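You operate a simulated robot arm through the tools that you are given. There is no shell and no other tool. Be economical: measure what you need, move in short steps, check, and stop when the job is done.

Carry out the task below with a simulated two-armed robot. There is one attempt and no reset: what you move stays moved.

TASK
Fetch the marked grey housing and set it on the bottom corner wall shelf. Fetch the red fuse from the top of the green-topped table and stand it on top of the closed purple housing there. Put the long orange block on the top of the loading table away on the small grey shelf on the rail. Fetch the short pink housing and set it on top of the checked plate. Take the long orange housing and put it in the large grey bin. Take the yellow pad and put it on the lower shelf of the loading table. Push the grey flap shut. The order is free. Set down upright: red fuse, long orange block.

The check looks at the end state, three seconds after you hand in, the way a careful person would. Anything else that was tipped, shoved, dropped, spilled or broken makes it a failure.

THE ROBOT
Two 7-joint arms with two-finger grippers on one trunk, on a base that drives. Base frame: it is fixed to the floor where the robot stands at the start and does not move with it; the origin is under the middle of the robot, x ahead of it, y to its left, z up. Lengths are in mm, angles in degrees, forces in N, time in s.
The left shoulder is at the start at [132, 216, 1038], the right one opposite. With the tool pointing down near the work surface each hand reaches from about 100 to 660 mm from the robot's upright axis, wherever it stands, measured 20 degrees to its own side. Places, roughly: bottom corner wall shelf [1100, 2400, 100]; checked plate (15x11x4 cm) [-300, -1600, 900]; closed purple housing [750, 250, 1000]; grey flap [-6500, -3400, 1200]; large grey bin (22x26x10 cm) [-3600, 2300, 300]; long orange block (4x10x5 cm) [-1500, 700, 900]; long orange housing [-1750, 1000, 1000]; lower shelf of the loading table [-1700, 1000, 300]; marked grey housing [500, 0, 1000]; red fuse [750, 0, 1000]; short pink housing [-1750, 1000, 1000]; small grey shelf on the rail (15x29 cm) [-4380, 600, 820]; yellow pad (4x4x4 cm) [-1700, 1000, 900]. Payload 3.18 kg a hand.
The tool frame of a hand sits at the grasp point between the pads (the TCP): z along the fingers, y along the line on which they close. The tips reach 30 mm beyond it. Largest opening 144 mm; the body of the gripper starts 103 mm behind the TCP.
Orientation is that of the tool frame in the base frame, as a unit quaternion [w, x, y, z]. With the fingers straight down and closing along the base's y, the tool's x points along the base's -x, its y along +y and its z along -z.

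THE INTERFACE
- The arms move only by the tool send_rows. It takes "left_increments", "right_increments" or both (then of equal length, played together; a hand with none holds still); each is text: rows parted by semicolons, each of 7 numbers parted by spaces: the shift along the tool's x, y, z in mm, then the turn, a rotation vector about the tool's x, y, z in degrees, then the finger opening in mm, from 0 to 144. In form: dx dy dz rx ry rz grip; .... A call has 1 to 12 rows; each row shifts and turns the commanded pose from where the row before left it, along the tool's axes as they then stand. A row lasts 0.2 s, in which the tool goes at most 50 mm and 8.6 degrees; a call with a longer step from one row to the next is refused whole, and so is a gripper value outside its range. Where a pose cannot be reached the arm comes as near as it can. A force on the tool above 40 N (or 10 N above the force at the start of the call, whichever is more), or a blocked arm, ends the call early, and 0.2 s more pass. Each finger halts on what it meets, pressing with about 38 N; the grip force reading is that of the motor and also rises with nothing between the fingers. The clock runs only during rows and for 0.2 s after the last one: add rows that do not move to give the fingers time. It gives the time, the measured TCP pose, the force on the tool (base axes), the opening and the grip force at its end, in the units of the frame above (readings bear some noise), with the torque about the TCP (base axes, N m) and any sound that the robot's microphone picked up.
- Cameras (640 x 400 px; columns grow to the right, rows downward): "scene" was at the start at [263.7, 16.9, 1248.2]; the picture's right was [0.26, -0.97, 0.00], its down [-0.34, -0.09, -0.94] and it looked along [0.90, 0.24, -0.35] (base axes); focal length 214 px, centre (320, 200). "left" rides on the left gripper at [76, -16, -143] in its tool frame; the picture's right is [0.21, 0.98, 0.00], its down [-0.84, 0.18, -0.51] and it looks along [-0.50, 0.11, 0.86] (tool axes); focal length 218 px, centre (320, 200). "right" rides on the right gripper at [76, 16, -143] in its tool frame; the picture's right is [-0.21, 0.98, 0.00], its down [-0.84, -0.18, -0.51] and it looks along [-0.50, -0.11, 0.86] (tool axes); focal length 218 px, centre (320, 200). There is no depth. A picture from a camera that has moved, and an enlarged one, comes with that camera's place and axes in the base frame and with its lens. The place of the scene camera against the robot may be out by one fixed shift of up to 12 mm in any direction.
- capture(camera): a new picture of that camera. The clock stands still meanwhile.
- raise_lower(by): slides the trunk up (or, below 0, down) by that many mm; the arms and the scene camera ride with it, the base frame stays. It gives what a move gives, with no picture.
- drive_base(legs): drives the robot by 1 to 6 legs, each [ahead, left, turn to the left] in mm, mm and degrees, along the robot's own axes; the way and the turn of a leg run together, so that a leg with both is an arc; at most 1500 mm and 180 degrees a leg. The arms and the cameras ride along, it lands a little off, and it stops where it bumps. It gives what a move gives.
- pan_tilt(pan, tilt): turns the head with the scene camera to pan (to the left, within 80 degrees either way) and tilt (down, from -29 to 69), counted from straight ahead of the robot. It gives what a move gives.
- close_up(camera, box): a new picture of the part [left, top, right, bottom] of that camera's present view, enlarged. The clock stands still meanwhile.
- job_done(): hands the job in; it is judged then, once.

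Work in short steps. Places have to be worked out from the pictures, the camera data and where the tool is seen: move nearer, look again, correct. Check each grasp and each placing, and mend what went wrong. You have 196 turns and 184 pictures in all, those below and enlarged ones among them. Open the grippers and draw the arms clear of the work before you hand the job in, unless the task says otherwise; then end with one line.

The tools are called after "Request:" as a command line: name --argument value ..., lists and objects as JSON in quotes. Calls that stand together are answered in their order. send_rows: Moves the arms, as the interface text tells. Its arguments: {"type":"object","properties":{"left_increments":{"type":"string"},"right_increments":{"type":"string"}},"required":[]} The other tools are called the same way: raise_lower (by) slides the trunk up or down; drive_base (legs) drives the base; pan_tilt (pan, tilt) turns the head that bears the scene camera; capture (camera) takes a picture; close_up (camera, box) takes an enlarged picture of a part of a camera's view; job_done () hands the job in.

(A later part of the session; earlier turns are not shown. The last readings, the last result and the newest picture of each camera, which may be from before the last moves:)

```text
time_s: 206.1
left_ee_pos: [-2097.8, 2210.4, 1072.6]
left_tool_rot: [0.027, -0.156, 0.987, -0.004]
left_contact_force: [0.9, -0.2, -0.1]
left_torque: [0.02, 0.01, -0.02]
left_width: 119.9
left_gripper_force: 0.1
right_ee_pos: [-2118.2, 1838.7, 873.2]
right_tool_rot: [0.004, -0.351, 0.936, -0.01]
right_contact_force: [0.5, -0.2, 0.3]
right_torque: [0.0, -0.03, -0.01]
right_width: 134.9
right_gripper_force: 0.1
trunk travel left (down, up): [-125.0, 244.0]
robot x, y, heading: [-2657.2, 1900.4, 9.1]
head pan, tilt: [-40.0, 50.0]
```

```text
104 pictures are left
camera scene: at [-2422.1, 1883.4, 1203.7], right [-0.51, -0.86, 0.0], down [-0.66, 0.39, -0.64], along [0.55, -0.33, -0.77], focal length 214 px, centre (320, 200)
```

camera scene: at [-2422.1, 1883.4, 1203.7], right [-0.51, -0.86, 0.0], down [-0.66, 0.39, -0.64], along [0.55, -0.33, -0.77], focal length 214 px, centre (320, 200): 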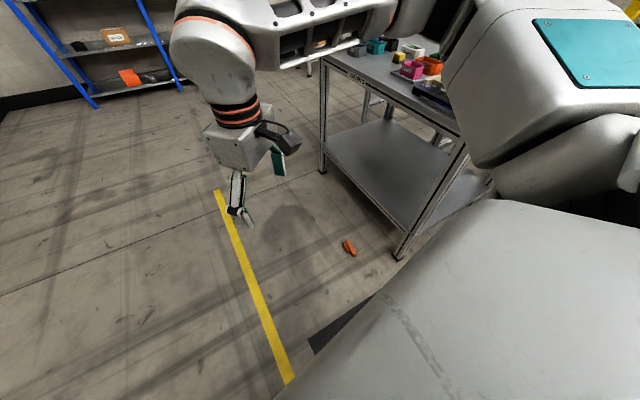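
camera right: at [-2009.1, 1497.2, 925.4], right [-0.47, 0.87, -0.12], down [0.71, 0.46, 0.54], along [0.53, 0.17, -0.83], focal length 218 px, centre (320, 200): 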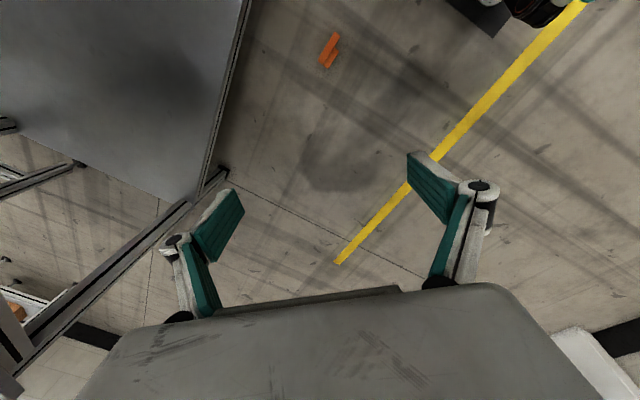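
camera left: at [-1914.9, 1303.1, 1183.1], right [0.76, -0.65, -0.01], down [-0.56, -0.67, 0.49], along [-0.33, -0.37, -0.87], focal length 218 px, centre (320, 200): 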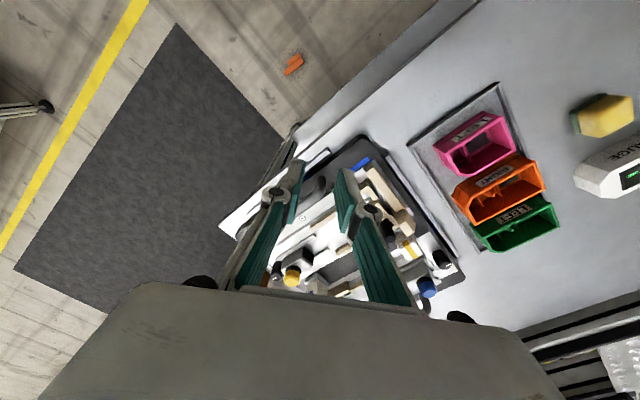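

I un-yaw the right tool and drive to face the table from the north, with the block on my right-hand side.

Request:
send_rows --right_increments "0 0 0 0 0 8 135;0 0 0 0 0 8 135;0 0 0 0 0 8 135;0 0 0 0 0 8 135;0 0 0 0 0 8 135;0 0 0 0 0 1.5 135;0 0 0 0 0 0 135"

Request:
drive_base --legs '[[0, 0, -99], [-45, 860, 0]]'

Request:
pan_tilt --pan -20 --tilt 60

Request:
capture --camera "right"

Request:
capture --camera "scene"

```text
time_s: 207.7
left_ee_pos: [-2096.7, 2211.3, 1073.6]
left_tool_rot: [0.027, -0.157, 0.987, -0.005]
left_contact_force: [-0.1, 0.4, 0.4]
left_torque: [0.01, 0.01, 0.04]
left_width: 120.0
left_gripper_force: 0.1
right_ee_pos: [-2116.6, 1837.5, 874.6]
right_tool_rot: [0.008, 0.004, 1.0, -0.008]
right_contact_force: [-1.0, -0.2, 0.9]
right_torque: [0.0, 0.0, 0.01]
right_width: 135.2
right_gripper_force: 0.1
trunk travel left (down, up): [-125.0, 244.0]
robot x, y, heading: [-2659.6, 1897.6, 8.9]
head pan, tilt: [-40.0, 50.0]
```

```text
time_s: 219.8
left_ee_pos: [-1557.0, 1386.1, 1072.7]
left_tool_rot: [0.015, 0.634, 0.773, -0.022]
left_contact_force: [0.1, 0.3, 0.6]
left_torque: [-0.02, -0.03, 0.01]
left_width: 120.1
left_gripper_force: 0.0
right_ee_pos: [-1924.2, 1449.2, 875.2]
right_tool_rot: [-0.001, 0.75, 0.661, -0.012]
right_contact_force: [0.1, -0.8, -1.0]
right_torque: [-0.04, 0.01, 0.02]
right_width: 135.2
right_gripper_force: 0.0
trunk travel left (down, up): [-125.0, 244.0]
robot x, y, heading: [-1795.3, 1980.7, -87.4]
head pan, tilt: [-40.0, 50.0]
```

```text
time_s: 220.6
left_ee_pos: [-1556.9, 1386.3, 1071.3]
left_tool_rot: [0.013, 0.635, 0.772, -0.023]
left_contact_force: [0.0, -0.1, -0.5]
left_torque: [0.04, 0.03, 0.01]
left_width: 119.9
left_gripper_force: 0.0
right_ee_pos: [-1924.4, 1451.6, 873.6]
right_tool_rot: [-0.001, 0.75, 0.661, -0.011]
right_contact_force: [-0.1, -0.5, 1.0]
right_torque: [0.02, 0.01, -0.01]
right_width: 135.3
right_gripper_force: 0.0
trunk travel left (down, up): [-125.0, 244.0]
robot x, y, heading: [-1795.5, 1982.4, -87.6]
head pan, tilt: [-20.0, 60.0]
```

```text
103 pictures are left
camera right: at [-1895.9, 1525.0, 1015.3], right [0.94, -0.33, -0.01], down [-0.27, -0.81, 0.52], along [-0.18, -0.49, -0.85], focal length 218 px, centre (320, 200)
```

right: 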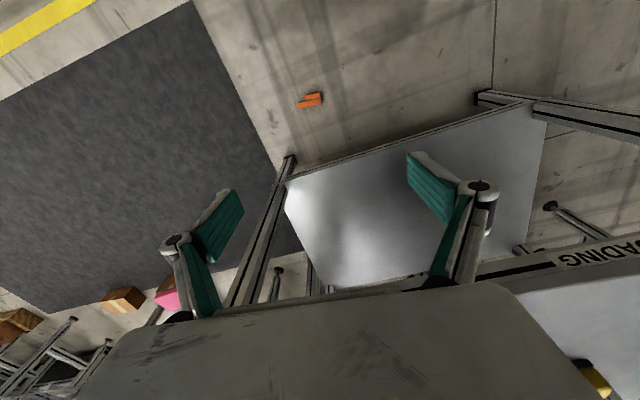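

```text
102 pictures are left
camera scene: at [-1806.8, 1740.8, 1191.1], right [-0.95, 0.3, 0.0], down [0.26, 0.83, -0.5], along [-0.15, -0.48, -0.87], focal length 214 px, centre (320, 200)
```

scene: 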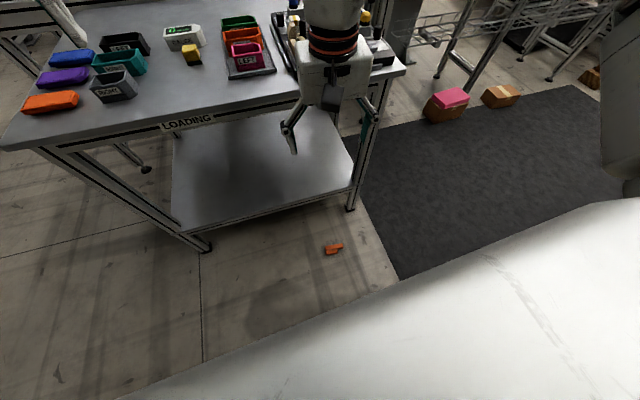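

I zoom in on the block from the hand camera to get its exact pose.

Request:
close_up --camera "right" --box '[279, 80, 343, 120]'

```text
10.00 times, centred on (311, 100) of right
camera zoom: at [-1895.9, 1525.0, 1015.3], right [0.94, -0.33, -0.01], down [-0.27, -0.81, 0.52], along [-0.18, -0.49, -0.85], focal length 2183 px, centre (410, 1200)
```

zoom: 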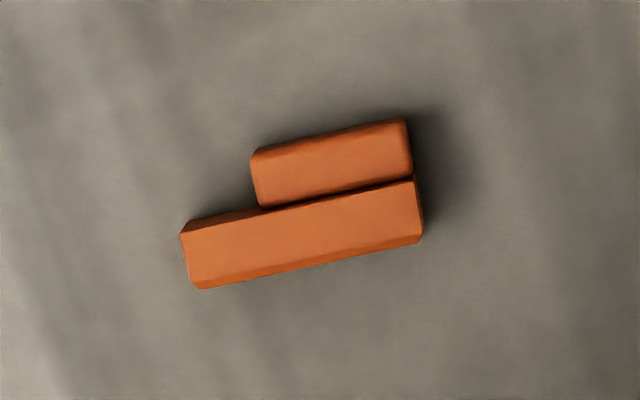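

The block's base centre is at about (-1992,1420), with its length along the tool's closing line. I move over it and lower the arm, then the trunk.

Request:
send_rows --right_increments "-16 -32 10 0 0 0 135;-16 -31 10 0 0 0 135;0 0 45 0 0 0 135;0 0 45 0 0 0 135;0 0 45 0 0 0 135;0 0 45 0 0 0 135;0 0 45 0 0 0 135;0 0 45 0 0 0 135;0 0 45 0 0 0 135;0 0 0 0 0 0 135"

Request:
raise_lower --by -125

Request:
capture --camera "right"

```text
time_s: 222.8
left_ee_pos: [-1557.6, 1387.0, 1073.5]
left_tool_rot: [0.015, 0.634, 0.773, -0.024]
left_contact_force: [0.4, 0.5, 0.3]
left_torque: [0.01, 0.02, -0.03]
left_width: 120.0
left_gripper_force: 0.1
right_ee_pos: [-1999.5, 1421.0, 540.9]
right_tool_rot: [-0.001, 0.75, 0.661, -0.013]
right_contact_force: [-0.4, -0.4, -0.5]
right_torque: [0.04, -0.03, 0.0]
right_width: 135.2
right_gripper_force: 0.0
trunk travel left (down, up): [-125.0, 244.0]
robot x, y, heading: [-1799.0, 1982.4, -87.7]
head pan, tilt: [-20.0, 60.0]
```

```text
time_s: 224.3
left_ee_pos: [-1557.2, 1387.1, 949.2]
left_tool_rot: [0.015, 0.634, 0.773, -0.025]
left_contact_force: [0.0, -0.3, 0.0]
left_torque: [-0.01, 0.02, -0.01]
left_width: 119.7
left_gripper_force: 0.0
right_ee_pos: [-1996.9, 1419.7, 416.6]
right_tool_rot: [0.0, 0.75, 0.661, -0.013]
right_contact_force: [0.0, -1.1, -0.5]
right_torque: [-0.01, -0.01, 0.01]
right_width: 135.0
right_gripper_force: 0.0
trunk travel left (down, up): [0.0, 369.0]
robot x, y, heading: [-1795.5, 1980.1, -87.5]
head pan, tilt: [-20.0, 60.0]
```

```text
100 pictures are left
camera right: at [-1968.7, 1496.5, 558.2], right [0.94, -0.33, -0.01], down [-0.27, -0.8, 0.53], along [-0.18, -0.49, -0.85], focal length 218 px, centre (320, 200)
```

right: 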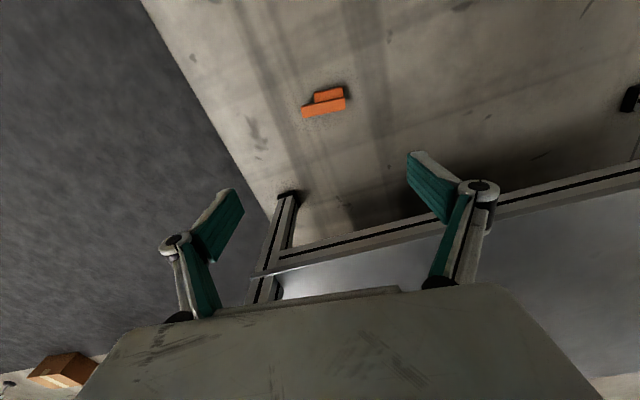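

I continue down to about z=125, adjusting slightly, and check again.

Request:
send_rows --right_increments "8 5 41 0 0 0 135;7 5 41 0 0 0 135;0 0 41 0 0 0 135;0 0 41 0 0 0 135;0 0 41 0 0 0 135;0 0 41 0 0 0 135;0 0 41 0 0 0 135;0 0 0 0 0 0 135"

Request:
capture --camera "right"

```text
time_s: 226.1
left_ee_pos: [-1556.2, 1386.7, 946.8]
left_tool_rot: [0.014, 0.634, 0.773, -0.022]
left_contact_force: [0.8, 0.4, 0.3]
left_torque: [0.01, -0.01, -0.01]
left_width: 119.8
left_gripper_force: 0.2
right_ee_pos: [-1991.9, 1431.4, 128.8]
right_tool_rot: [0.0, 0.75, 0.661, -0.011]
right_contact_force: [-0.2, 0.1, 0.7]
right_torque: [0.0, 0.0, -0.01]
right_width: 135.1
right_gripper_force: 0.1
trunk travel left (down, up): [0.0, 369.0]
robot x, y, heading: [-1800.0, 1982.1, -87.6]
head pan, tilt: [-20.0, 60.0]
```

```text
99 pictures are left
camera right: at [-1964.5, 1507.0, 269.6], right [0.94, -0.33, -0.01], down [-0.27, -0.81, 0.52], along [-0.18, -0.49, -0.85], focal length 218 px, centre (320, 200)
```

right: 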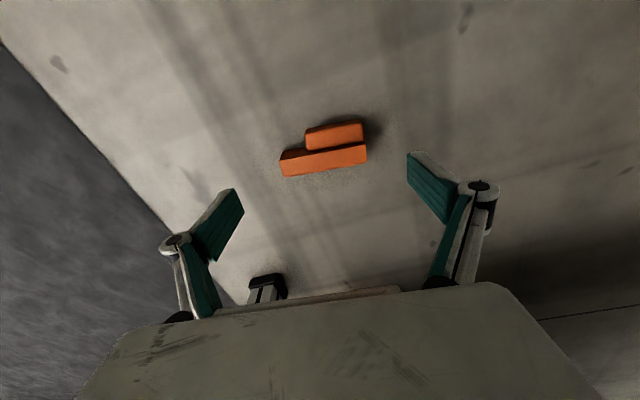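

Aligned. I shift 3 mm, go down to about z=35, and close on the block's ends.

Request:
send_rows --right_increments "-3 0 30 0 0 0 135;0 0 30 0 0 0 135;0 0 25 0 0 0 135;0 0 8 0 0 0 135;0 0 0 0 0 0 115;0 0 0 0 0 0 95;0 0 0 0 0 0 85;0 0 0 0 0 0 85;0 0 0 0 0 0 85"

Request:
capture --camera "right"

```text
time_s: 228.1
left_ee_pos: [-1557.4, 1387.2, 947.6]
left_tool_rot: [0.014, 0.634, 0.773, -0.024]
left_contact_force: [0.1, -0.8, 0.0]
left_torque: [0.01, -0.02, 0.04]
left_width: 120.1
left_gripper_force: 0.1
right_ee_pos: [-1994.9, 1427.6, 43.9]
right_tool_rot: [-0.001, 0.75, 0.661, -0.011]
right_contact_force: [0.5, 1.3, 4.1]
right_torque: [0.02, -0.19, 0.03]
right_width: 100.0
right_gripper_force: 37.9
right hand out of reach, approached as far as the arm can: row 4
trunk travel left (down, up): [0.0, 369.0]
robot x, y, heading: [-1797.0, 1980.9, -87.4]
head pan, tilt: [-20.0, 60.0]
```

```text
98 pictures are left
camera right: at [-1965.5, 1502.7, 185.2], right [0.94, -0.33, -0.01], down [-0.27, -0.81, 0.52], along [-0.18, -0.49, -0.85], focal length 218 px, centre (320, 200)
```

right: 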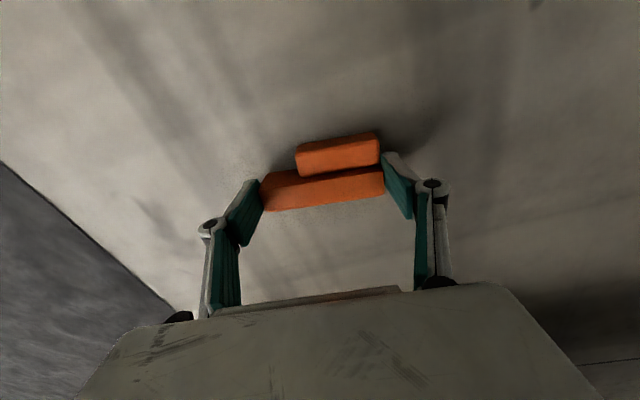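

The block is gripped by its ends (100 mm), though the arm cannot go lower than z=44. I lift it slowly and check that it stays.

Request:
send_rows --right_increments "0 0 -10 0 0 0 85;0 0 -20 0 0 0 85;0 0 -30 0 0 0 85;0 0 -30 0 0 0 85;0 0 -40 0 0 0 85;0 0 -40 0 0 0 85;0 0 0 0 0 0 85"

Request:
capture --camera "right"

```text
time_s: 229.7
left_ee_pos: [-1557.3, 1387.6, 946.5]
left_tool_rot: [0.014, 0.634, 0.773, -0.023]
left_contact_force: [0.0, 0.0, 0.8]
left_torque: [0.01, -0.01, 0.0]
left_width: 119.8
left_gripper_force: 0.1
right_ee_pos: [-1990.9, 1419.7, 189.0]
right_tool_rot: [-0.002, 0.75, 0.661, -0.012]
right_contact_force: [-0.7, 0.5, -1.1]
right_torque: [-0.01, -0.01, 0.0]
right_width: 99.7
right_gripper_force: 38.2
right hand out of reach, approached as far as the arm can: row 1, 2, 3
trunk travel left (down, up): [0.0, 369.0]
robot x, y, heading: [-1794.0, 1983.9, -87.7]
head pan, tilt: [-20.0, 60.0]
```

```text
97 pictures are left
camera right: at [-1962.0, 1495.0, 329.9], right [0.94, -0.33, -0.02], down [-0.27, -0.81, 0.52], along [-0.19, -0.49, -0.85], focal length 218 px, centre (320, 200)
```

right: 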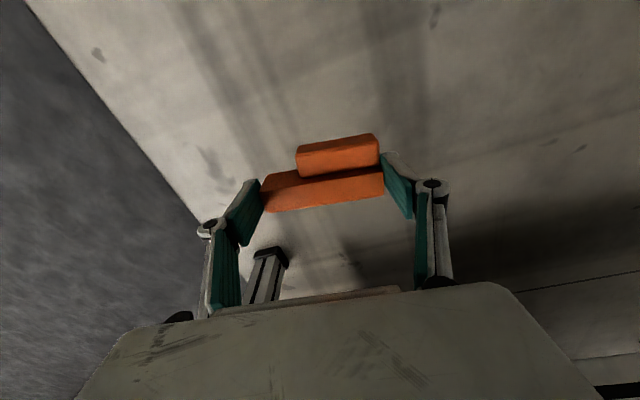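

Held firmly. I back into open floor and test whether the tool can pitch backward at this low height, which would right the block directly.

Request:
drive_base --legs '[[-600, 0, 0]]'

Request:
send_rows --right_increments "0 0 -30 0 0 0 85;0 0 0 0 8 0 85;0 0 0 0 8 0 85;0 0 0 0 8 0 85;0 0 0 0 8 0 85;0 0 0 0 8 0 85;0 0 0 0 8 0 85;0 0 0 0 8 0 85;0 0 0 0 8 0 85;0 0 0 0 8 0 85;0 0 0 0 0 0 85"

```text
time_s: 233.1
left_ee_pos: [-1585.0, 1981.7, 947.1]
left_tool_rot: [0.014, 0.638, 0.77, -0.023]
left_contact_force: [1.2, -0.9, 0.1]
left_torque: [0.01, -0.03, 0.02]
left_width: 119.9
left_gripper_force: 0.0
right_ee_pos: [-2018.2, 2018.7, 188.8]
right_tool_rot: [0.0, 0.754, 0.657, -0.012]
right_contact_force: [0.3, 0.0, -0.7]
right_torque: [-0.01, 0.0, -0.04]
right_width: 99.6
right_gripper_force: 38.1
trunk travel left (down, up): [0.0, 369.0]
robot x, y, heading: [-1817.7, 2577.8, -88.2]
head pan, tilt: [-20.0, 60.0]
```

```text
time_s: 235.5
left_ee_pos: [-1585.5, 1980.9, 947.5]
left_tool_rot: [0.014, 0.638, 0.77, -0.022]
left_contact_force: [0.2, -0.2, -0.1]
left_torque: [-0.01, -0.02, 0.02]
left_width: 120.1
left_gripper_force: 0.0
right_ee_pos: [-2018.3, 2020.8, 218.7]
right_tool_rot: [-0.183, 0.728, 0.631, 0.197]
right_contact_force: [-0.5, 0.6, -0.8]
right_torque: [-0.02, 0.02, -0.01]
right_width: 99.5
right_gripper_force: 37.7
right hand out of reach, approached as far as the arm can: row 6, 7, 8, 9, 10
trunk travel left (down, up): [0.0, 369.0]
robot x, y, heading: [-1814.8, 2579.9, -88.0]
head pan, tilt: [-20.0, 60.0]
```

It pitches backward 31° here. I try again with the hand higher and closer, where the wrist has more room.

Request:
send_rows --right_increments "36 0 -26 0 0 0 85;36 0 -26 0 0 0 85;36 0 -26 0 0 0 85;36 0 -26 0 0 0 85;36 0 -26 0 0 0 85;36 0 -26 0 0 0 85;36 0 -26 0 0 0 85;36 0 -26 0 0 0 85;0 0 0 0 0 0 85"

Request:
send_rows --right_increments "0 0 0 0 8 0 85;0 0 0 0 8 0 85;0 0 0 0 8 0 85;0 0 0 0 8 0 85;0 0 0 0 8 0 85;0 0 0 0 8 0 85;0 0 0 0 0 0 85"

```text
time_s: 237.5
left_ee_pos: [-1587.3, 1981.9, 946.3]
left_tool_rot: [0.014, 0.638, 0.769, -0.023]
left_contact_force: [-0.5, -0.2, 0.4]
left_torque: [0.0, 0.02, -0.02]
left_width: 119.9
left_gripper_force: 0.1
right_ee_pos: [-1995.1, 2157.9, 547.9]
right_tool_rot: [-0.182, 0.728, 0.631, 0.196]
right_contact_force: [0.2, 0.3, -0.5]
right_torque: [-0.01, 0.04, 0.0]
right_width: 99.7
right_gripper_force: 38.1
trunk travel left (down, up): [0.0, 369.0]
robot x, y, heading: [-1818.5, 2575.2, -87.9]
head pan, tilt: [-20.0, 60.0]
```

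```text
time_s: 239.1
left_ee_pos: [-1586.6, 1980.6, 948.0]
left_tool_rot: [0.014, 0.638, 0.769, -0.023]
left_contact_force: [-0.4, 0.4, -0.1]
left_torque: [0.01, -0.02, 0.0]
left_width: 120.3
left_gripper_force: 0.1
right_ee_pos: [-1994.3, 2156.8, 544.6]
right_tool_rot: [-0.424, 0.584, 0.502, 0.476]
right_contact_force: [-0.6, 0.5, -1.2]
right_torque: [-0.01, 0.0, 0.0]
right_width: 99.3
right_gripper_force: 38.2
trunk travel left (down, up): [0.0, 369.0]
robot x, y, heading: [-1822.4, 2577.8, -88.0]
head pan, tilt: [-20.0, 60.0]
```

At this height the tool pitches backward 79°, so the block is now nearly upright in the grip (base down). I keep this pose and go look at the rail shelf first, to see if I can set the block there directly.

Request:
drive_base --legs '[[500, 0, 0], [0, -1500, 0], [400, 0, 0]]'

Request:
pan_tilt --pan -50 --tilt 15

Request:
capture --camera "scene"

```text
time_s: 250.2
left_ee_pos: [-2590.9, 1446.4, 948.2]
left_tool_rot: [0.015, 0.645, 0.764, -0.023]
left_contact_force: [0.3, 0.2, -0.1]
left_torque: [0.02, -0.02, -0.03]
left_width: 119.9
left_gripper_force: 0.1
right_ee_pos: [-2993.8, 1626.3, 545.2]
right_tool_rot: [-0.42, 0.59, 0.496, 0.479]
right_contact_force: [-0.4, -0.4, -0.4]
right_torque: [-0.03, 0.0, -0.05]
right_width: 99.3
right_gripper_force: 38.2
trunk travel left (down, up): [0.0, 369.0]
robot x, y, heading: [-2813.0, 2044.6, -88.8]
head pan, tilt: [-20.0, 60.0]
stopped in leg 2: the robot was blocked; the commanded pose is now the measured one
```

```text
time_s: 251.4
left_ee_pos: [-2589.1, 1445.7, 947.6]
left_tool_rot: [0.015, 0.644, 0.765, -0.023]
left_contact_force: [0.5, 0.2, -0.4]
left_torque: [-0.04, -0.01, 0.02]
left_width: 120.0
left_gripper_force: 0.1
right_ee_pos: [-2993.6, 1626.4, 544.4]
right_tool_rot: [-0.42, 0.59, 0.497, 0.478]
right_contact_force: [-0.2, -0.2, -0.4]
right_torque: [-0.03, -0.01, 0.01]
right_width: 99.4
right_gripper_force: 38.1
trunk travel left (down, up): [0.0, 369.0]
robot x, y, heading: [-2815.3, 2047.2, -88.7]
head pan, tilt: [-50.0, 15.0]
```

```text
96 pictures are left
camera scene: at [-2876.2, 1688.3, 1096.1], right [-0.66, 0.75, 0.0], down [0.2, 0.17, -0.97], along [-0.73, -0.64, -0.26], focal length 214 px, centre (320, 200)
```

scene: 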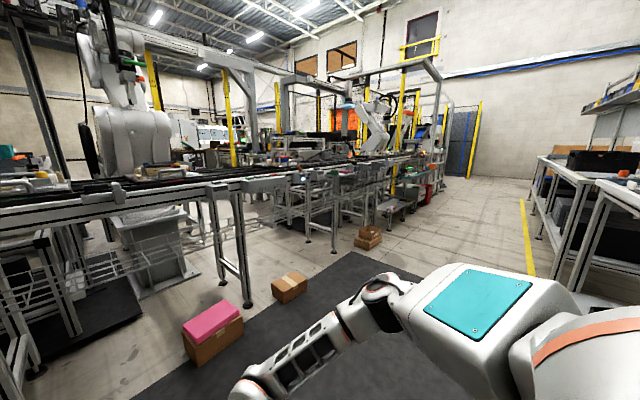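

The base was blocked by the second table at x≈-3150. The rail shelf should be around pixel (340,175); I zoom in there.

Request:
close_up --camera "scene" --box '[260, 125, 420, 225]'

```text
4.00 times, centred on (340, 175) of scene
camera zoom: at [-2876.2, 1688.3, 1096.1], right [-0.66, 0.75, 0.0], down [0.2, 0.17, -0.97], along [-0.73, -0.64, -0.26], focal length 858 px, centre (240, 300)
```

zoom: 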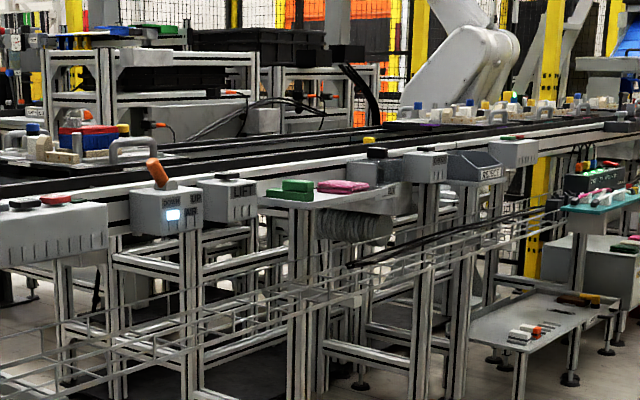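

The rail shelf is in the aisle side of the conveyor and already holds green and pink blocks, so I'll want a normal top grasp there. I take the block to the free area of the green table to stand it up and regrasp.

Request:
drive_base --legs '[[0, 0, 88.7], [1500, 0, 0], [1000, 0, 0], [0, -1500, 0], [0, -350, 0]]'

Request:
raise_lower --by 369

Request:
pan_tilt --pan -10 --tilt 45

Request:
capture --camera "scene"

```text
time_s: 252.5
left_ee_pos: [-2541.3, 1467.9, 947.4]
left_tool_rot: [0.017, 0.616, 0.787, -0.022]
left_contact_force: [0.4, -1.0, -0.2]
left_torque: [0.0, -0.03, 0.03]
left_width: 120.1
left_gripper_force: 0.1
right_ee_pos: [-2957.3, 1617.2, 545.0]
right_tool_rot: [-0.437, 0.572, 0.518, 0.462]
right_contact_force: [-0.1, 0.7, -0.1]
right_torque: [-0.02, -0.01, -0.03]
right_width: 99.4
right_gripper_force: 37.7
trunk travel left (down, up): [0.0, 369.0]
robot x, y, heading: [-2806.6, 2049.7, -84.4]
head pan, tilt: [-50.0, 15.0]
stopped in leg 1: the robot was blocked; the commanded pose is now the measured one
```

```text
time_s: 256.1
left_ee_pos: [-2539.7, 1467.3, 1315.6]
left_tool_rot: [0.016, 0.616, 0.787, -0.022]
left_contact_force: [-0.5, -1.1, -0.5]
left_torque: [0.03, 0.02, 0.01]
left_width: 120.0
left_gripper_force: 0.0
right_ee_pos: [-2952.9, 1570.9, 1159.8]
right_tool_rot: [-0.205, 0.67, 0.656, 0.281]
right_contact_force: [-0.7, -0.5, -1.1]
right_torque: [0.03, 0.04, 0.03]
right_width: 99.4
right_gripper_force: 37.7
trunk travel left (down, up): [-369.0, 0.0]
robot x, y, heading: [-2806.7, 2051.1, -84.6]
head pan, tilt: [-50.0, 15.0]
```

```text
time_s: 257.2
left_ee_pos: [-2540.7, 1467.0, 1316.2]
left_tool_rot: [0.015, 0.616, 0.787, -0.023]
left_contact_force: [-0.1, 0.2, 0.0]
left_torque: [-0.01, 0.0, 0.03]
left_width: 120.1
left_gripper_force: 0.0
right_ee_pos: [-2952.3, 1570.4, 1158.3]
right_tool_rot: [-0.205, 0.67, 0.655, 0.281]
right_contact_force: [0.2, -0.1, -1.0]
right_torque: [-0.02, 0.03, 0.04]
right_width: 99.1
right_gripper_force: 37.7
trunk travel left (down, up): [-369.0, 0.0]
robot x, y, heading: [-2807.5, 2047.5, -84.6]
head pan, tilt: [-10.0, 45.0]
```

```text
94 pictures are left
camera scene: at [-2807.3, 1921.3, 1467.4], right [-1.0, 0.08, 0.0], down [0.06, 0.7, -0.71], along [-0.06, -0.7, -0.71], focal length 214 px, centre (320, 200)
```

scene: 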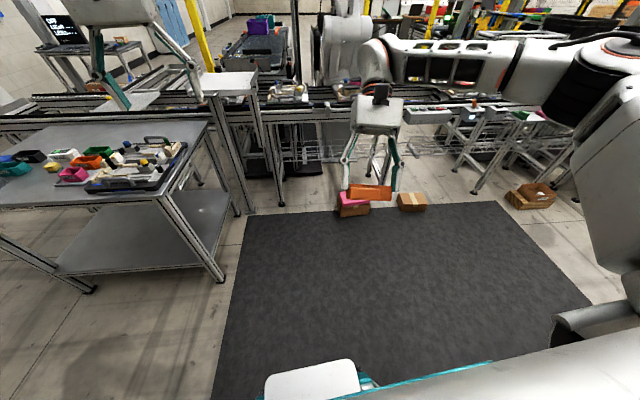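

The base is touching the second table, so the turn was blocked. I shift away from it first and then continue in single moves.

Request:
drive_base --legs '[[0, 400, 0], [0, 0, 84.6], [1500, 0, 0], [600, 0, 0]]'

```text
time_s: 274.9
left_ee_pos: [299.9, 2341.2, 1316.1]
left_tool_rot: [0.027, -0.08, 0.996, -0.006]
left_contact_force: [-0.6, 0.5, 0.1]
left_torque: [0.0, 0.01, 0.02]
left_width: 120.1
left_gripper_force: 0.1
right_ee_pos: [163.0, 1938.7, 1158.9]
right_tool_rot: [-0.341, 0.049, 0.936, 0.068]
right_contact_force: [-0.2, -0.2, -0.1]
right_torque: [-0.04, 0.02, -0.05]
right_width: 99.6
right_gripper_force: 38.3
trunk travel left (down, up): [-369.0, 0.0]
robot x, y, heading: [-305.2, 2120.2, 0.8]
head pan, tilt: [-10.0, 45.0]
```

I continue right toward the green table.

Request:
drive_base --legs '[[0, -1500, 0], [0, -398, 0]]'

Request:
capture --camera "scene"

Request:
capture --camera "right"

```text
time_s: 291.9
left_ee_pos: [315.4, 444.6, 1315.7]
left_tool_rot: [0.026, -0.08, 0.996, -0.005]
left_contact_force: [-0.3, -0.1, 0.2]
left_torque: [0.0, 0.0, -0.01]
left_width: 120.2
left_gripper_force: 0.0
right_ee_pos: [178.3, 42.2, 1159.5]
right_tool_rot: [-0.341, 0.049, 0.936, 0.068]
right_contact_force: [-0.1, 0.0, 0.3]
right_torque: [0.01, -0.01, 0.01]
right_width: 99.3
right_gripper_force: 37.7
trunk travel left (down, up): [-369.0, 0.0]
robot x, y, heading: [-285.9, 222.5, 0.5]
head pan, tilt: [-10.0, 45.0]
```

```text
93 pictures are left
camera scene: at [-163.2, 206.1, 1467.3], right [-0.16, -0.99, 0.0], down [-0.7, 0.12, -0.71], along [0.7, -0.12, -0.71], focal length 214 px, centre (320, 200)
```

scene: 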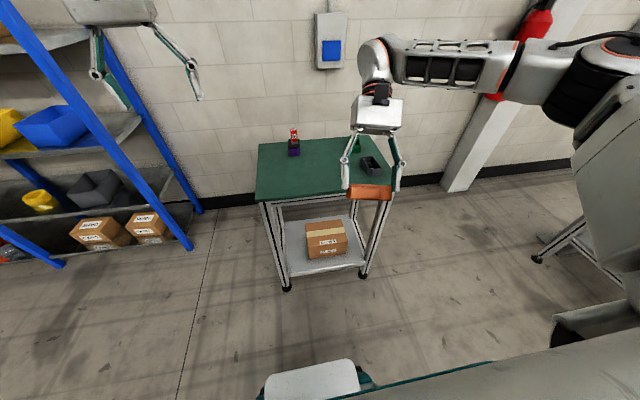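

```text
92 pictures are left
camera right: at [212.3, 38.3, 1317.8], right [0.29, 0.95, -0.04], down [0.94, -0.3, -0.18], along [-0.18, 0.01, -0.98], focal length 218 px, centre (320, 200)
```

right: 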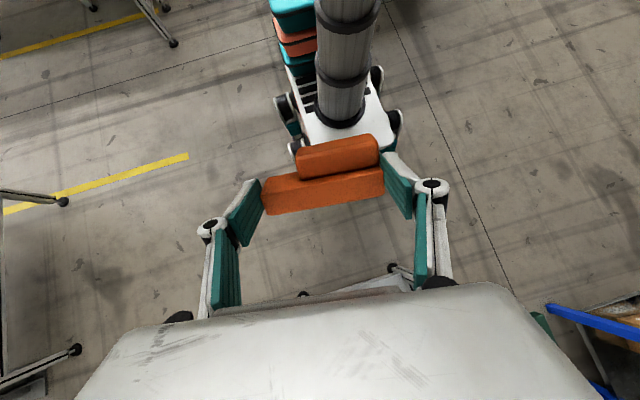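

I level the block's roll and yaw in the grip and pitch the tool to about 73° backward so the base faces down.

Request:
send_rows --right_increments "0 0 0 4.1 -0.75 3.4 85;0 0 0 -4.8 -0.7 5.7 85;0 0 0 0 8 0 85;0 0 0 0 8 0 85;0 0 0 0 8 0 85;0 0 0 0 8 0 85;0 0 0 0 0 0 85"

Request:
capture --camera "scene"

```text
time_s: 293.5
left_ee_pos: [314.6, 444.4, 1316.4]
left_tool_rot: [0.026, -0.081, 0.996, -0.006]
left_contact_force: [-1.0, 0.4, 0.9]
left_torque: [-0.02, 0.01, -0.02]
left_width: 119.9
left_gripper_force: 0.0
right_ee_pos: [127.5, 65.5, 1165.2]
right_tool_rot: [-0.575, 0.108, 0.807, 0.078]
right_contact_force: [0.4, -0.3, -1.0]
right_torque: [-0.06, -0.04, 0.02]
right_width: 99.5
right_gripper_force: 38.0
right hand out of reach, approached as far as the arm can: row 4, 5, 6
trunk travel left (down, up): [-369.0, 0.0]
robot x, y, heading: [-289.0, 224.9, 0.6]
head pan, tilt: [-10.0, 45.0]
```

```text
91 pictures are left
camera scene: at [-163.6, 206.4, 1467.4], right [-0.16, -0.99, 0.0], down [-0.7, 0.12, -0.71], along [0.7, -0.12, -0.71], focal length 214 px, centre (320, 200)
```

scene: 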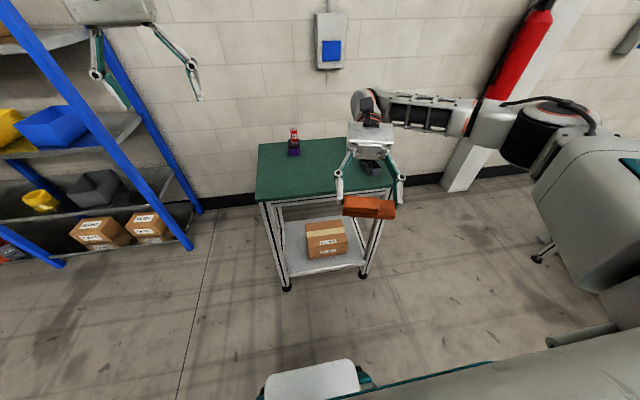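

The block is upright within 19° and level. I lower the trunk in steps toward table height, checking the pose.

Request:
raise_lower --by -150

```text
time_s: 295.2
left_ee_pos: [314.3, 444.8, 1167.7]
left_tool_rot: [0.028, -0.08, 0.996, -0.006]
left_contact_force: [-0.1, -0.9, -0.5]
left_torque: [-0.02, -0.01, -0.04]
left_width: 119.9
left_gripper_force: 0.1
right_ee_pos: [126.9, 64.6, 1015.8]
right_tool_rot: [-0.574, 0.109, 0.808, 0.079]
right_contact_force: [-0.6, -0.6, 0.0]
right_torque: [0.0, -0.01, -0.02]
right_width: 99.2
right_gripper_force: 37.9
trunk travel left (down, up): [-219.0, 150.0]
robot x, y, heading: [-288.1, 225.9, 1.0]
head pan, tilt: [-10.0, 45.0]
```

The pose stays rigid. I drive forward so the block is over the free part of the green table, then look.

Request:
drive_base --legs '[[398, 10, -1]]'

Request:
pan_tilt --pan -15 --tilt 50

Request:
capture --camera "scene"

Request:
capture --camera "right"

```text
time_s: 297.7
left_ee_pos: [716.3, 439.0, 1167.1]
left_tool_rot: [0.026, -0.069, 0.997, -0.006]
left_contact_force: [0.1, -0.8, 0.8]
left_torque: [0.03, 0.01, -0.01]
left_width: 120.2
left_gripper_force: 0.1
right_ee_pos: [521.4, 63.4, 1016.7]
right_tool_rot: [-0.575, 0.118, 0.805, 0.085]
right_contact_force: [-0.1, 0.1, -0.8]
right_torque: [-0.02, -0.02, 0.03]
right_width: 99.4
right_gripper_force: 37.8
trunk travel left (down, up): [-219.0, 150.0]
robot x, y, heading: [112.0, 236.2, -0.6]
head pan, tilt: [-10.0, 45.0]
```

```text
time_s: 298.4
left_ee_pos: [716.7, 439.5, 1166.0]
left_tool_rot: [0.027, -0.068, 0.997, -0.005]
left_contact_force: [0.0, -0.6, 0.4]
left_torque: [-0.01, 0.0, 0.01]
left_width: 120.0
left_gripper_force: 0.1
right_ee_pos: [521.2, 64.7, 1016.5]
right_tool_rot: [-0.574, 0.118, 0.806, 0.085]
right_contact_force: [0.0, 0.3, -0.7]
right_torque: [0.02, -0.04, 0.01]
right_width: 99.7
right_gripper_force: 37.8
trunk travel left (down, up): [-219.0, 150.0]
robot x, y, heading: [108.1, 235.1, -1.0]
head pan, tilt: [-15.0, 50.0]
```

```text
90 pictures are left
camera scene: at [267.8, 206.3, 1308.5], right [-0.27, -0.96, 0.0], down [-0.74, 0.21, -0.64], along [0.62, -0.17, -0.77], focal length 214 px, centre (320, 200)
```

scene: 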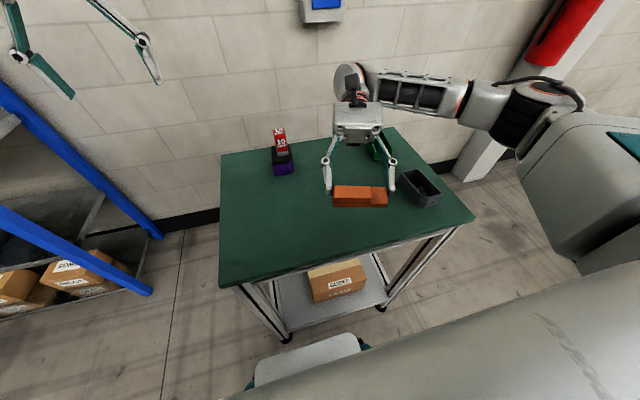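

```text
89 pictures are left
camera right: at [630.7, 47.6, 1134.7], right [0.35, 0.92, -0.2], down [0.67, -0.39, -0.63], along [-0.66, 0.09, -0.75], focal length 218 px, centre (320, 200)
```

right: 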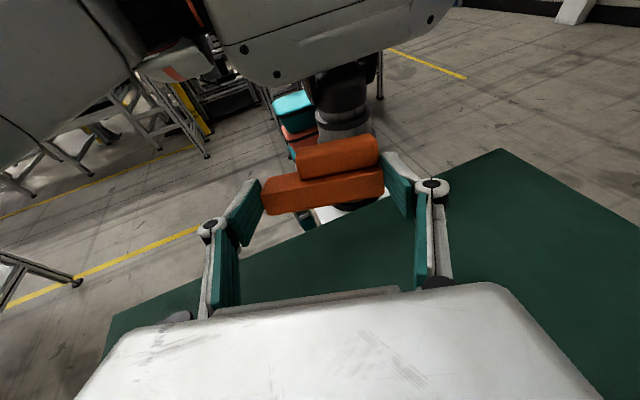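

The block hangs above a free spot. I lower the trunk most of the way and look from the side.

Request:
raise_lower --by -88

Request:
close_up --camera "scene" --box '[260, 100, 460, 225]'

```text
time_s: 299.6
left_ee_pos: [714.6, 438.5, 1082.1]
left_tool_rot: [0.028, -0.068, 0.997, -0.006]
left_contact_force: [0.2, -0.5, 0.4]
left_torque: [-0.02, -0.05, 0.02]
left_width: 119.7
left_gripper_force: 0.3
right_ee_pos: [520.5, 65.1, 929.9]
right_tool_rot: [-0.573, 0.117, 0.807, 0.085]
right_contact_force: [0.4, -0.6, -1.4]
right_torque: [0.02, -0.06, -0.05]
right_width: 99.4
right_gripper_force: 38.4
trunk travel left (down, up): [-131.0, 238.0]
robot x, y, heading: [109.8, 230.9, -1.0]
head pan, tilt: [-15.0, 50.0]
```

```text
3.20 times, centred on (360, 162) of scene
camera zoom: at [349.1, 205.2, 1211.8], right [-0.27, -0.96, 0.0], down [-0.74, 0.21, -0.64], along [0.62, -0.17, -0.77], focal length 686 px, centre (192, 320)
```

zoom: 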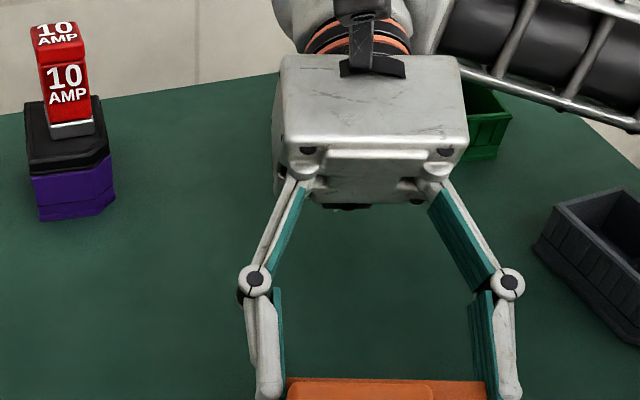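

I lower in small steps by the trunk, watching the force.

Request:
raise_lower --by -10

Request:
raise_lower --by -4

Request:
capture --camera "scene"

```text
time_s: 300.2
left_ee_pos: [716.3, 438.5, 1069.4]
left_tool_rot: [0.029, -0.069, 0.997, -0.006]
left_contact_force: [-1.3, 0.0, 0.9]
left_torque: [0.01, -0.1, -0.01]
left_width: 120.1
left_gripper_force: 0.1
right_ee_pos: [521.0, 64.0, 918.9]
right_tool_rot: [-0.573, 0.117, 0.807, 0.085]
right_contact_force: [0.7, -0.8, -0.5]
right_torque: [0.0, -0.08, 0.01]
right_width: 99.3
right_gripper_force: 37.9
trunk travel left (down, up): [-121.0, 248.0]
robot x, y, heading: [110.2, 237.3, -0.6]
head pan, tilt: [-15.0, 50.0]
```

```text
time_s: 300.7
left_ee_pos: [716.5, 439.4, 1065.6]
left_tool_rot: [0.029, -0.068, 0.997, -0.005]
left_contact_force: [0.2, 0.6, 0.7]
left_torque: [0.0, -0.03, -0.02]
left_width: 119.9
left_gripper_force: 0.0
right_ee_pos: [520.9, 63.3, 914.3]
right_tool_rot: [-0.572, 0.119, 0.807, 0.086]
right_contact_force: [0.1, 0.4, -0.4]
right_torque: [-0.02, -0.02, -0.02]
right_width: 99.2
right_gripper_force: 37.6
trunk travel left (down, up): [-117.0, 252.0]
robot x, y, heading: [108.8, 238.2, -0.7]
head pan, tilt: [-15.0, 50.0]
```

```text
87 pictures are left
camera scene: at [365.5, 204.8, 1194.2], right [-0.27, -0.96, 0.0], down [-0.74, 0.21, -0.64], along [0.62, -0.17, -0.77], focal length 214 px, centre (320, 200)
```

scene: 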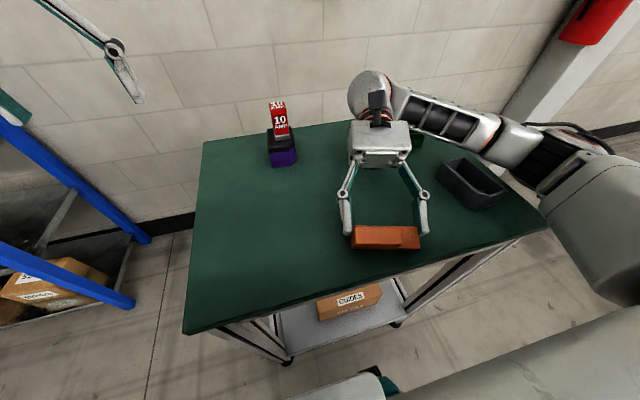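

I check clearances around the wrist and the block before the last millimetres.

Request:
close_up --camera "scene" --box '[330, 60, 530, 260]'

```text
2.00 times, centred on (430, 160) of scene
camera zoom: at [365.5, 204.8, 1194.2], right [-0.27, -0.96, 0.0], down [-0.74, 0.21, -0.64], along [0.62, -0.17, -0.77], focal length 429 px, centre (100, 280)
```

zoom: 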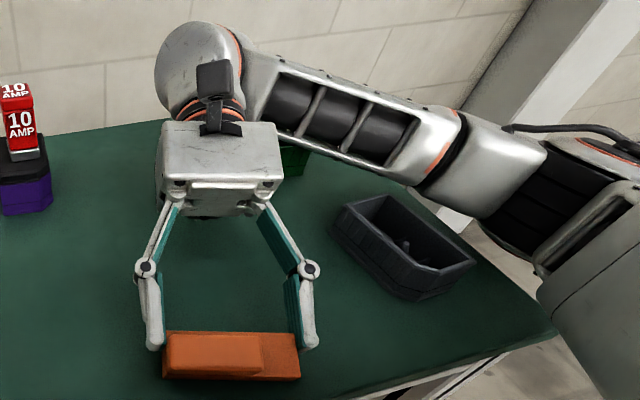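

Clearances look fine. I continue with 3 mm steps.

Request:
raise_lower --by -3

Request:
raise_lower --by -3

```text
time_s: 301.2
left_ee_pos: [715.5, 440.2, 1063.5]
left_tool_rot: [0.027, -0.069, 0.997, -0.006]
left_contact_force: [-1.2, -0.1, -0.2]
left_torque: [-0.01, -0.03, 0.02]
left_width: 119.9
left_gripper_force: 0.1
right_ee_pos: [520.1, 64.0, 913.2]
right_tool_rot: [-0.574, 0.117, 0.806, 0.085]
right_contact_force: [3.4, 0.8, 16.6]
right_torque: [-0.38, 0.56, 0.09]
right_width: 99.1
right_gripper_force: 38.0
trunk travel left (down, up): [-114.0, 255.0]
robot x, y, heading: [110.5, 235.7, -0.7]
head pan, tilt: [-15.0, 50.0]
```

```text
time_s: 301.7
left_ee_pos: [716.4, 440.3, 1059.0]
left_tool_rot: [0.027, -0.069, 0.997, -0.006]
left_contact_force: [-0.9, -0.3, 0.6]
left_torque: [0.02, 0.0, -0.01]
left_width: 120.0
left_gripper_force: 0.0
right_ee_pos: [520.1, 64.4, 908.6]
right_tool_rot: [-0.574, 0.117, 0.806, 0.086]
right_contact_force: [2.9, 0.7, 19.6]
right_torque: [-0.19, 0.66, 0.12]
right_width: 99.6
right_gripper_force: 38.2
trunk travel left (down, up): [-111.0, 258.0]
robot x, y, heading: [107.4, 235.2, -0.9]
head pan, tilt: [-15.0, 50.0]
```

Contact at z=913, and the block is swivelling flat in the grip as I press. I go 4 mm further, then open.

Request:
raise_lower --by -4

Request:
close_up --camera "scene" --box '[350, 190, 450, 260]'

```text
time_s: 302.3
left_ee_pos: [716.7, 439.6, 1056.3]
left_tool_rot: [0.028, -0.069, 0.997, -0.006]
left_contact_force: [-0.1, 0.2, -0.6]
left_torque: [0.0, 0.01, 0.0]
left_width: 120.1
left_gripper_force: 0.2
right_ee_pos: [519.3, 63.4, 905.8]
right_tool_rot: [-0.575, 0.117, 0.805, 0.085]
right_contact_force: [2.6, -0.8, 24.8]
right_torque: [-0.02, 0.78, -0.06]
right_width: 99.3
right_gripper_force: 37.5
trunk travel left (down, up): [-107.0, 262.0]
robot x, y, heading: [107.9, 235.3, -0.8]
head pan, tilt: [-15.0, 50.0]
```

```text
5.71 times, centred on (400, 225) of scene
camera zoom: at [376.5, 205.3, 1181.7], right [-0.27, -0.96, 0.0], down [-0.74, 0.21, -0.64], along [0.62, -0.18, -0.77], focal length 1226 px, centre (-137, 57)
```

zoom: 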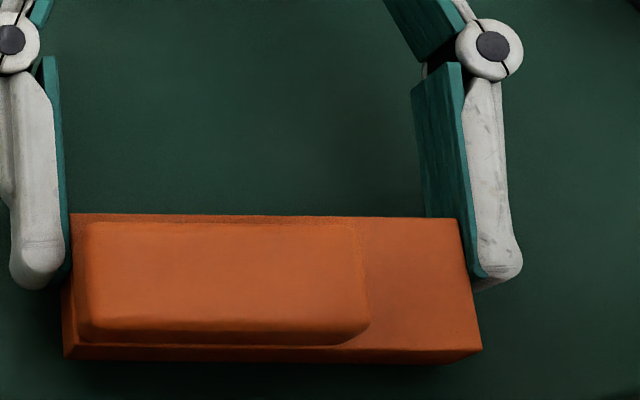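

It looks flat on its base. I open slowly and retreat along the tool axis.

Request:
send_rows --right_increments "0 0 0 0 0 0 101;0 0 0 0 0 0 106;0 0 0 0 0 0 115;0 0 0 0 0 0 130;0 0 0 0 0 0 130"

Request:
close_up --camera "scene" --box '[350, 190, 450, 260]'

```text
time_s: 303.5
left_ee_pos: [717.6, 438.8, 1054.3]
left_tool_rot: [0.027, -0.068, 0.997, -0.005]
left_contact_force: [-0.2, 0.3, 0.0]
left_torque: [-0.02, 0.0, 0.03]
left_width: 120.1
left_gripper_force: 0.0
right_ee_pos: [519.9, 64.8, 904.0]
right_tool_rot: [-0.574, 0.118, 0.806, 0.085]
right_contact_force: [-0.5, 0.2, -1.1]
right_torque: [-0.02, -0.03, 0.05]
right_width: 129.8
right_gripper_force: 0.0
trunk travel left (down, up): [-107.0, 262.0]
robot x, y, heading: [108.5, 234.7, -0.8]
head pan, tilt: [-15.0, 50.0]
```

```text
5.71 times, centred on (400, 225) of scene
camera zoom: at [377.3, 204.9, 1181.2], right [-0.27, -0.96, 0.0], down [-0.74, 0.21, -0.64], along [0.62, -0.17, -0.77], focal length 1226 px, centre (-137, 57)
```

zoom: 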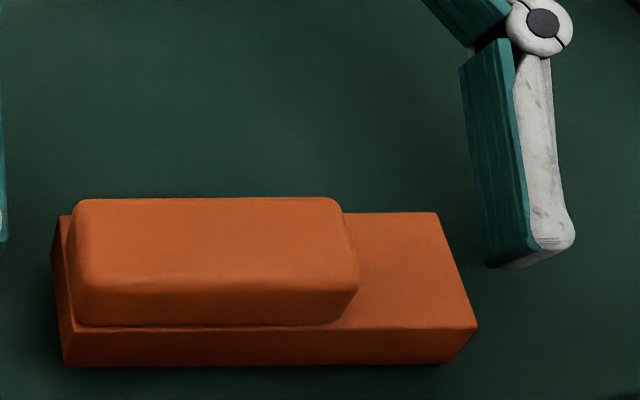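

The block stands upright on its base again. I raise the trunk to clear it and back away.

Request:
raise_lower --by 107

Request:
drive_base --legs '[[-450, 0, 0]]'

Request:
send_rows --right_increments "0 0 0 0 -8 0 90;0 0 0 0 -8 0 90;0 0 0 0 -8 0 90;0 0 0 0 -8 0 90;0 0 0 0 -8 0 90;0 0 0 0 -8 0 90;0 0 0 0 -8 0 90;0 0 0 0 -8 0 90;0 0 0 0 -6 0 90;0 0 0 0 0 0 90"

Request:
capture --camera "scene"

```text
time_s: 304.9
left_ee_pos: [717.9, 439.7, 1159.4]
left_tool_rot: [0.025, -0.069, 0.997, -0.006]
left_contact_force: [-0.1, 0.0, 0.9]
left_torque: [-0.01, 0.08, 0.02]
left_width: 119.8
left_gripper_force: 0.1
right_ee_pos: [520.8, 64.5, 1010.2]
right_tool_rot: [-0.575, 0.118, 0.805, 0.085]
right_contact_force: [-0.7, 0.2, -0.2]
right_torque: [0.02, 0.05, 0.0]
right_width: 129.9
right_gripper_force: 0.0
trunk travel left (down, up): [-214.0, 155.0]
robot x, y, heading: [111.7, 234.9, -0.8]
head pan, tilt: [-15.0, 50.0]
```

```text
time_s: 307.6
left_ee_pos: [262.8, 451.4, 1161.2]
left_tool_rot: [0.027, -0.074, 0.997, -0.006]
left_contact_force: [-0.4, -0.2, 0.7]
left_torque: [-0.03, -0.07, 0.0]
left_width: 119.8
left_gripper_force: 0.0
right_ee_pos: [70.5, 73.2, 1011.7]
right_tool_rot: [-0.575, 0.114, 0.806, 0.082]
right_contact_force: [0.1, 0.0, 0.4]
right_torque: [0.0, -0.03, -0.01]
right_width: 129.9
right_gripper_force: 0.1
trunk travel left (down, up): [-214.0, 155.0]
robot x, y, heading: [-347.1, 239.5, -0.4]
head pan, tilt: [-15.0, 50.0]
```

```text
time_s: 309.8
left_ee_pos: [263.6, 450.3, 1161.6]
left_tool_rot: [0.027, -0.074, 0.997, -0.006]
left_contact_force: [-0.4, 0.5, -0.1]
left_torque: [0.0, 0.03, 0.0]
left_width: 119.7
left_gripper_force: 0.2
right_ee_pos: [70.6, 72.9, 1009.0]
right_tool_rot: [-0.008, 0.14, 0.99, 0.001]
right_contact_force: [0.5, -0.5, 0.4]
right_torque: [0.04, -0.02, 0.0]
right_width: 89.9
right_gripper_force: 0.0
trunk travel left (down, up): [-214.0, 155.0]
robot x, y, heading: [-341.8, 242.7, -0.0]
head pan, tilt: [-15.0, 50.0]
```

```text
83 pictures are left
camera scene: at [-180.7, 211.6, 1303.1], right [-0.26, -0.97, 0.0], down [-0.74, 0.2, -0.64], along [0.62, -0.17, -0.77], focal length 214 px, centre (320, 200)
```

scene: 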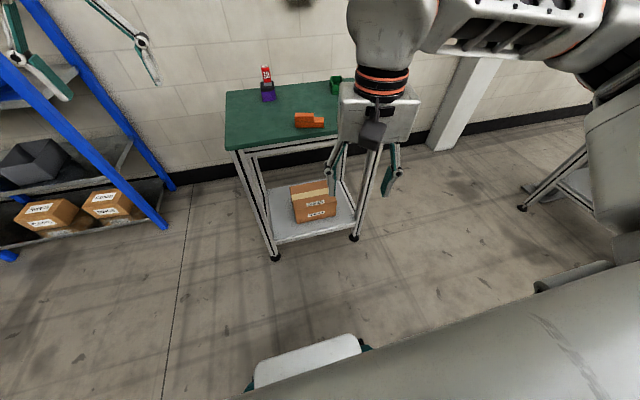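

Both tools are upright again. I go to the south side of the green table, heading ≈75° so the tool is aligned with the block, to regrasp it across its width.

Request:
raise_lower --by 60

Request:
drive_base --legs '[[0, -697, 0], [498, 0, 0], [0, 0, 74.7]]'

Request:
pan_tilt --pan -10 --tilt 45

Request:
capture --camera "scene"

```text
time_s: 310.8
left_ee_pos: [262.9, 449.2, 1219.9]
left_tool_rot: [0.026, -0.074, 0.997, -0.006]
left_contact_force: [-0.4, 0.8, -0.7]
left_torque: [0.02, 0.0, 0.02]
left_width: 120.0
left_gripper_force: 0.1
right_ee_pos: [71.2, 73.0, 1069.4]
right_tool_rot: [-0.01, 0.14, 0.99, 0.002]
right_contact_force: [0.0, 0.4, -0.4]
right_torque: [0.02, 0.05, 0.0]
right_width: 89.8
right_gripper_force: 0.0
trunk travel left (down, up): [-274.0, 95.0]
robot x, y, heading: [-344.2, 237.3, -0.4]
head pan, tilt: [-15.0, 50.0]
```

```text
time_s: 323.0
left_ee_pos: [95.1, 187.3, 1221.3]
left_tool_rot: [0.024, -0.664, 0.747, 0.011]
left_contact_force: [-0.1, 0.1, -0.5]
left_torque: [-0.04, 0.03, 0.02]
left_width: 119.8
left_gripper_force: 0.0
right_ee_pos: [409.6, -97.1, 1069.0]
right_tool_rot: [-0.008, -0.49, 0.872, -0.004]
right_contact_force: [0.2, 0.3, -0.5]
right_torque: [-0.01, 0.01, -0.01]
right_width: 90.0
right_gripper_force: 0.1
trunk travel left (down, up): [-274.0, 95.0]
robot x, y, heading: [141.0, -448.7, 74.9]
head pan, tilt: [-15.0, 50.0]
```

```text
time_s: 323.6
left_ee_pos: [95.7, 187.9, 1221.6]
left_tool_rot: [0.025, -0.664, 0.747, 0.011]
left_contact_force: [0.2, 0.2, 0.4]
left_torque: [0.02, 0.0, 0.0]
left_width: 119.9
left_gripper_force: 0.1
right_ee_pos: [408.8, -96.3, 1072.5]
right_tool_rot: [-0.008, -0.49, 0.872, -0.003]
right_contact_force: [0.6, -0.1, 0.0]
right_torque: [-0.01, -0.02, 0.0]
right_width: 89.9
right_gripper_force: 0.0
trunk travel left (down, up): [-274.0, 95.0]
robot x, y, heading: [137.5, -451.8, 74.9]
head pan, tilt: [-10.0, 45.0]
```

```text
82 pictures are left
camera scene: at [192.4, -336.2, 1372.2], right [0.9, -0.43, 0.0], down [-0.3, -0.64, -0.71], along [0.3, 0.64, -0.71], focal length 214 px, centre (320, 200)
```

scene: 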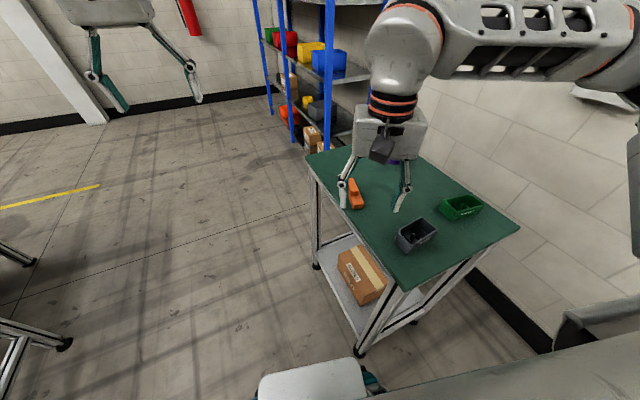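

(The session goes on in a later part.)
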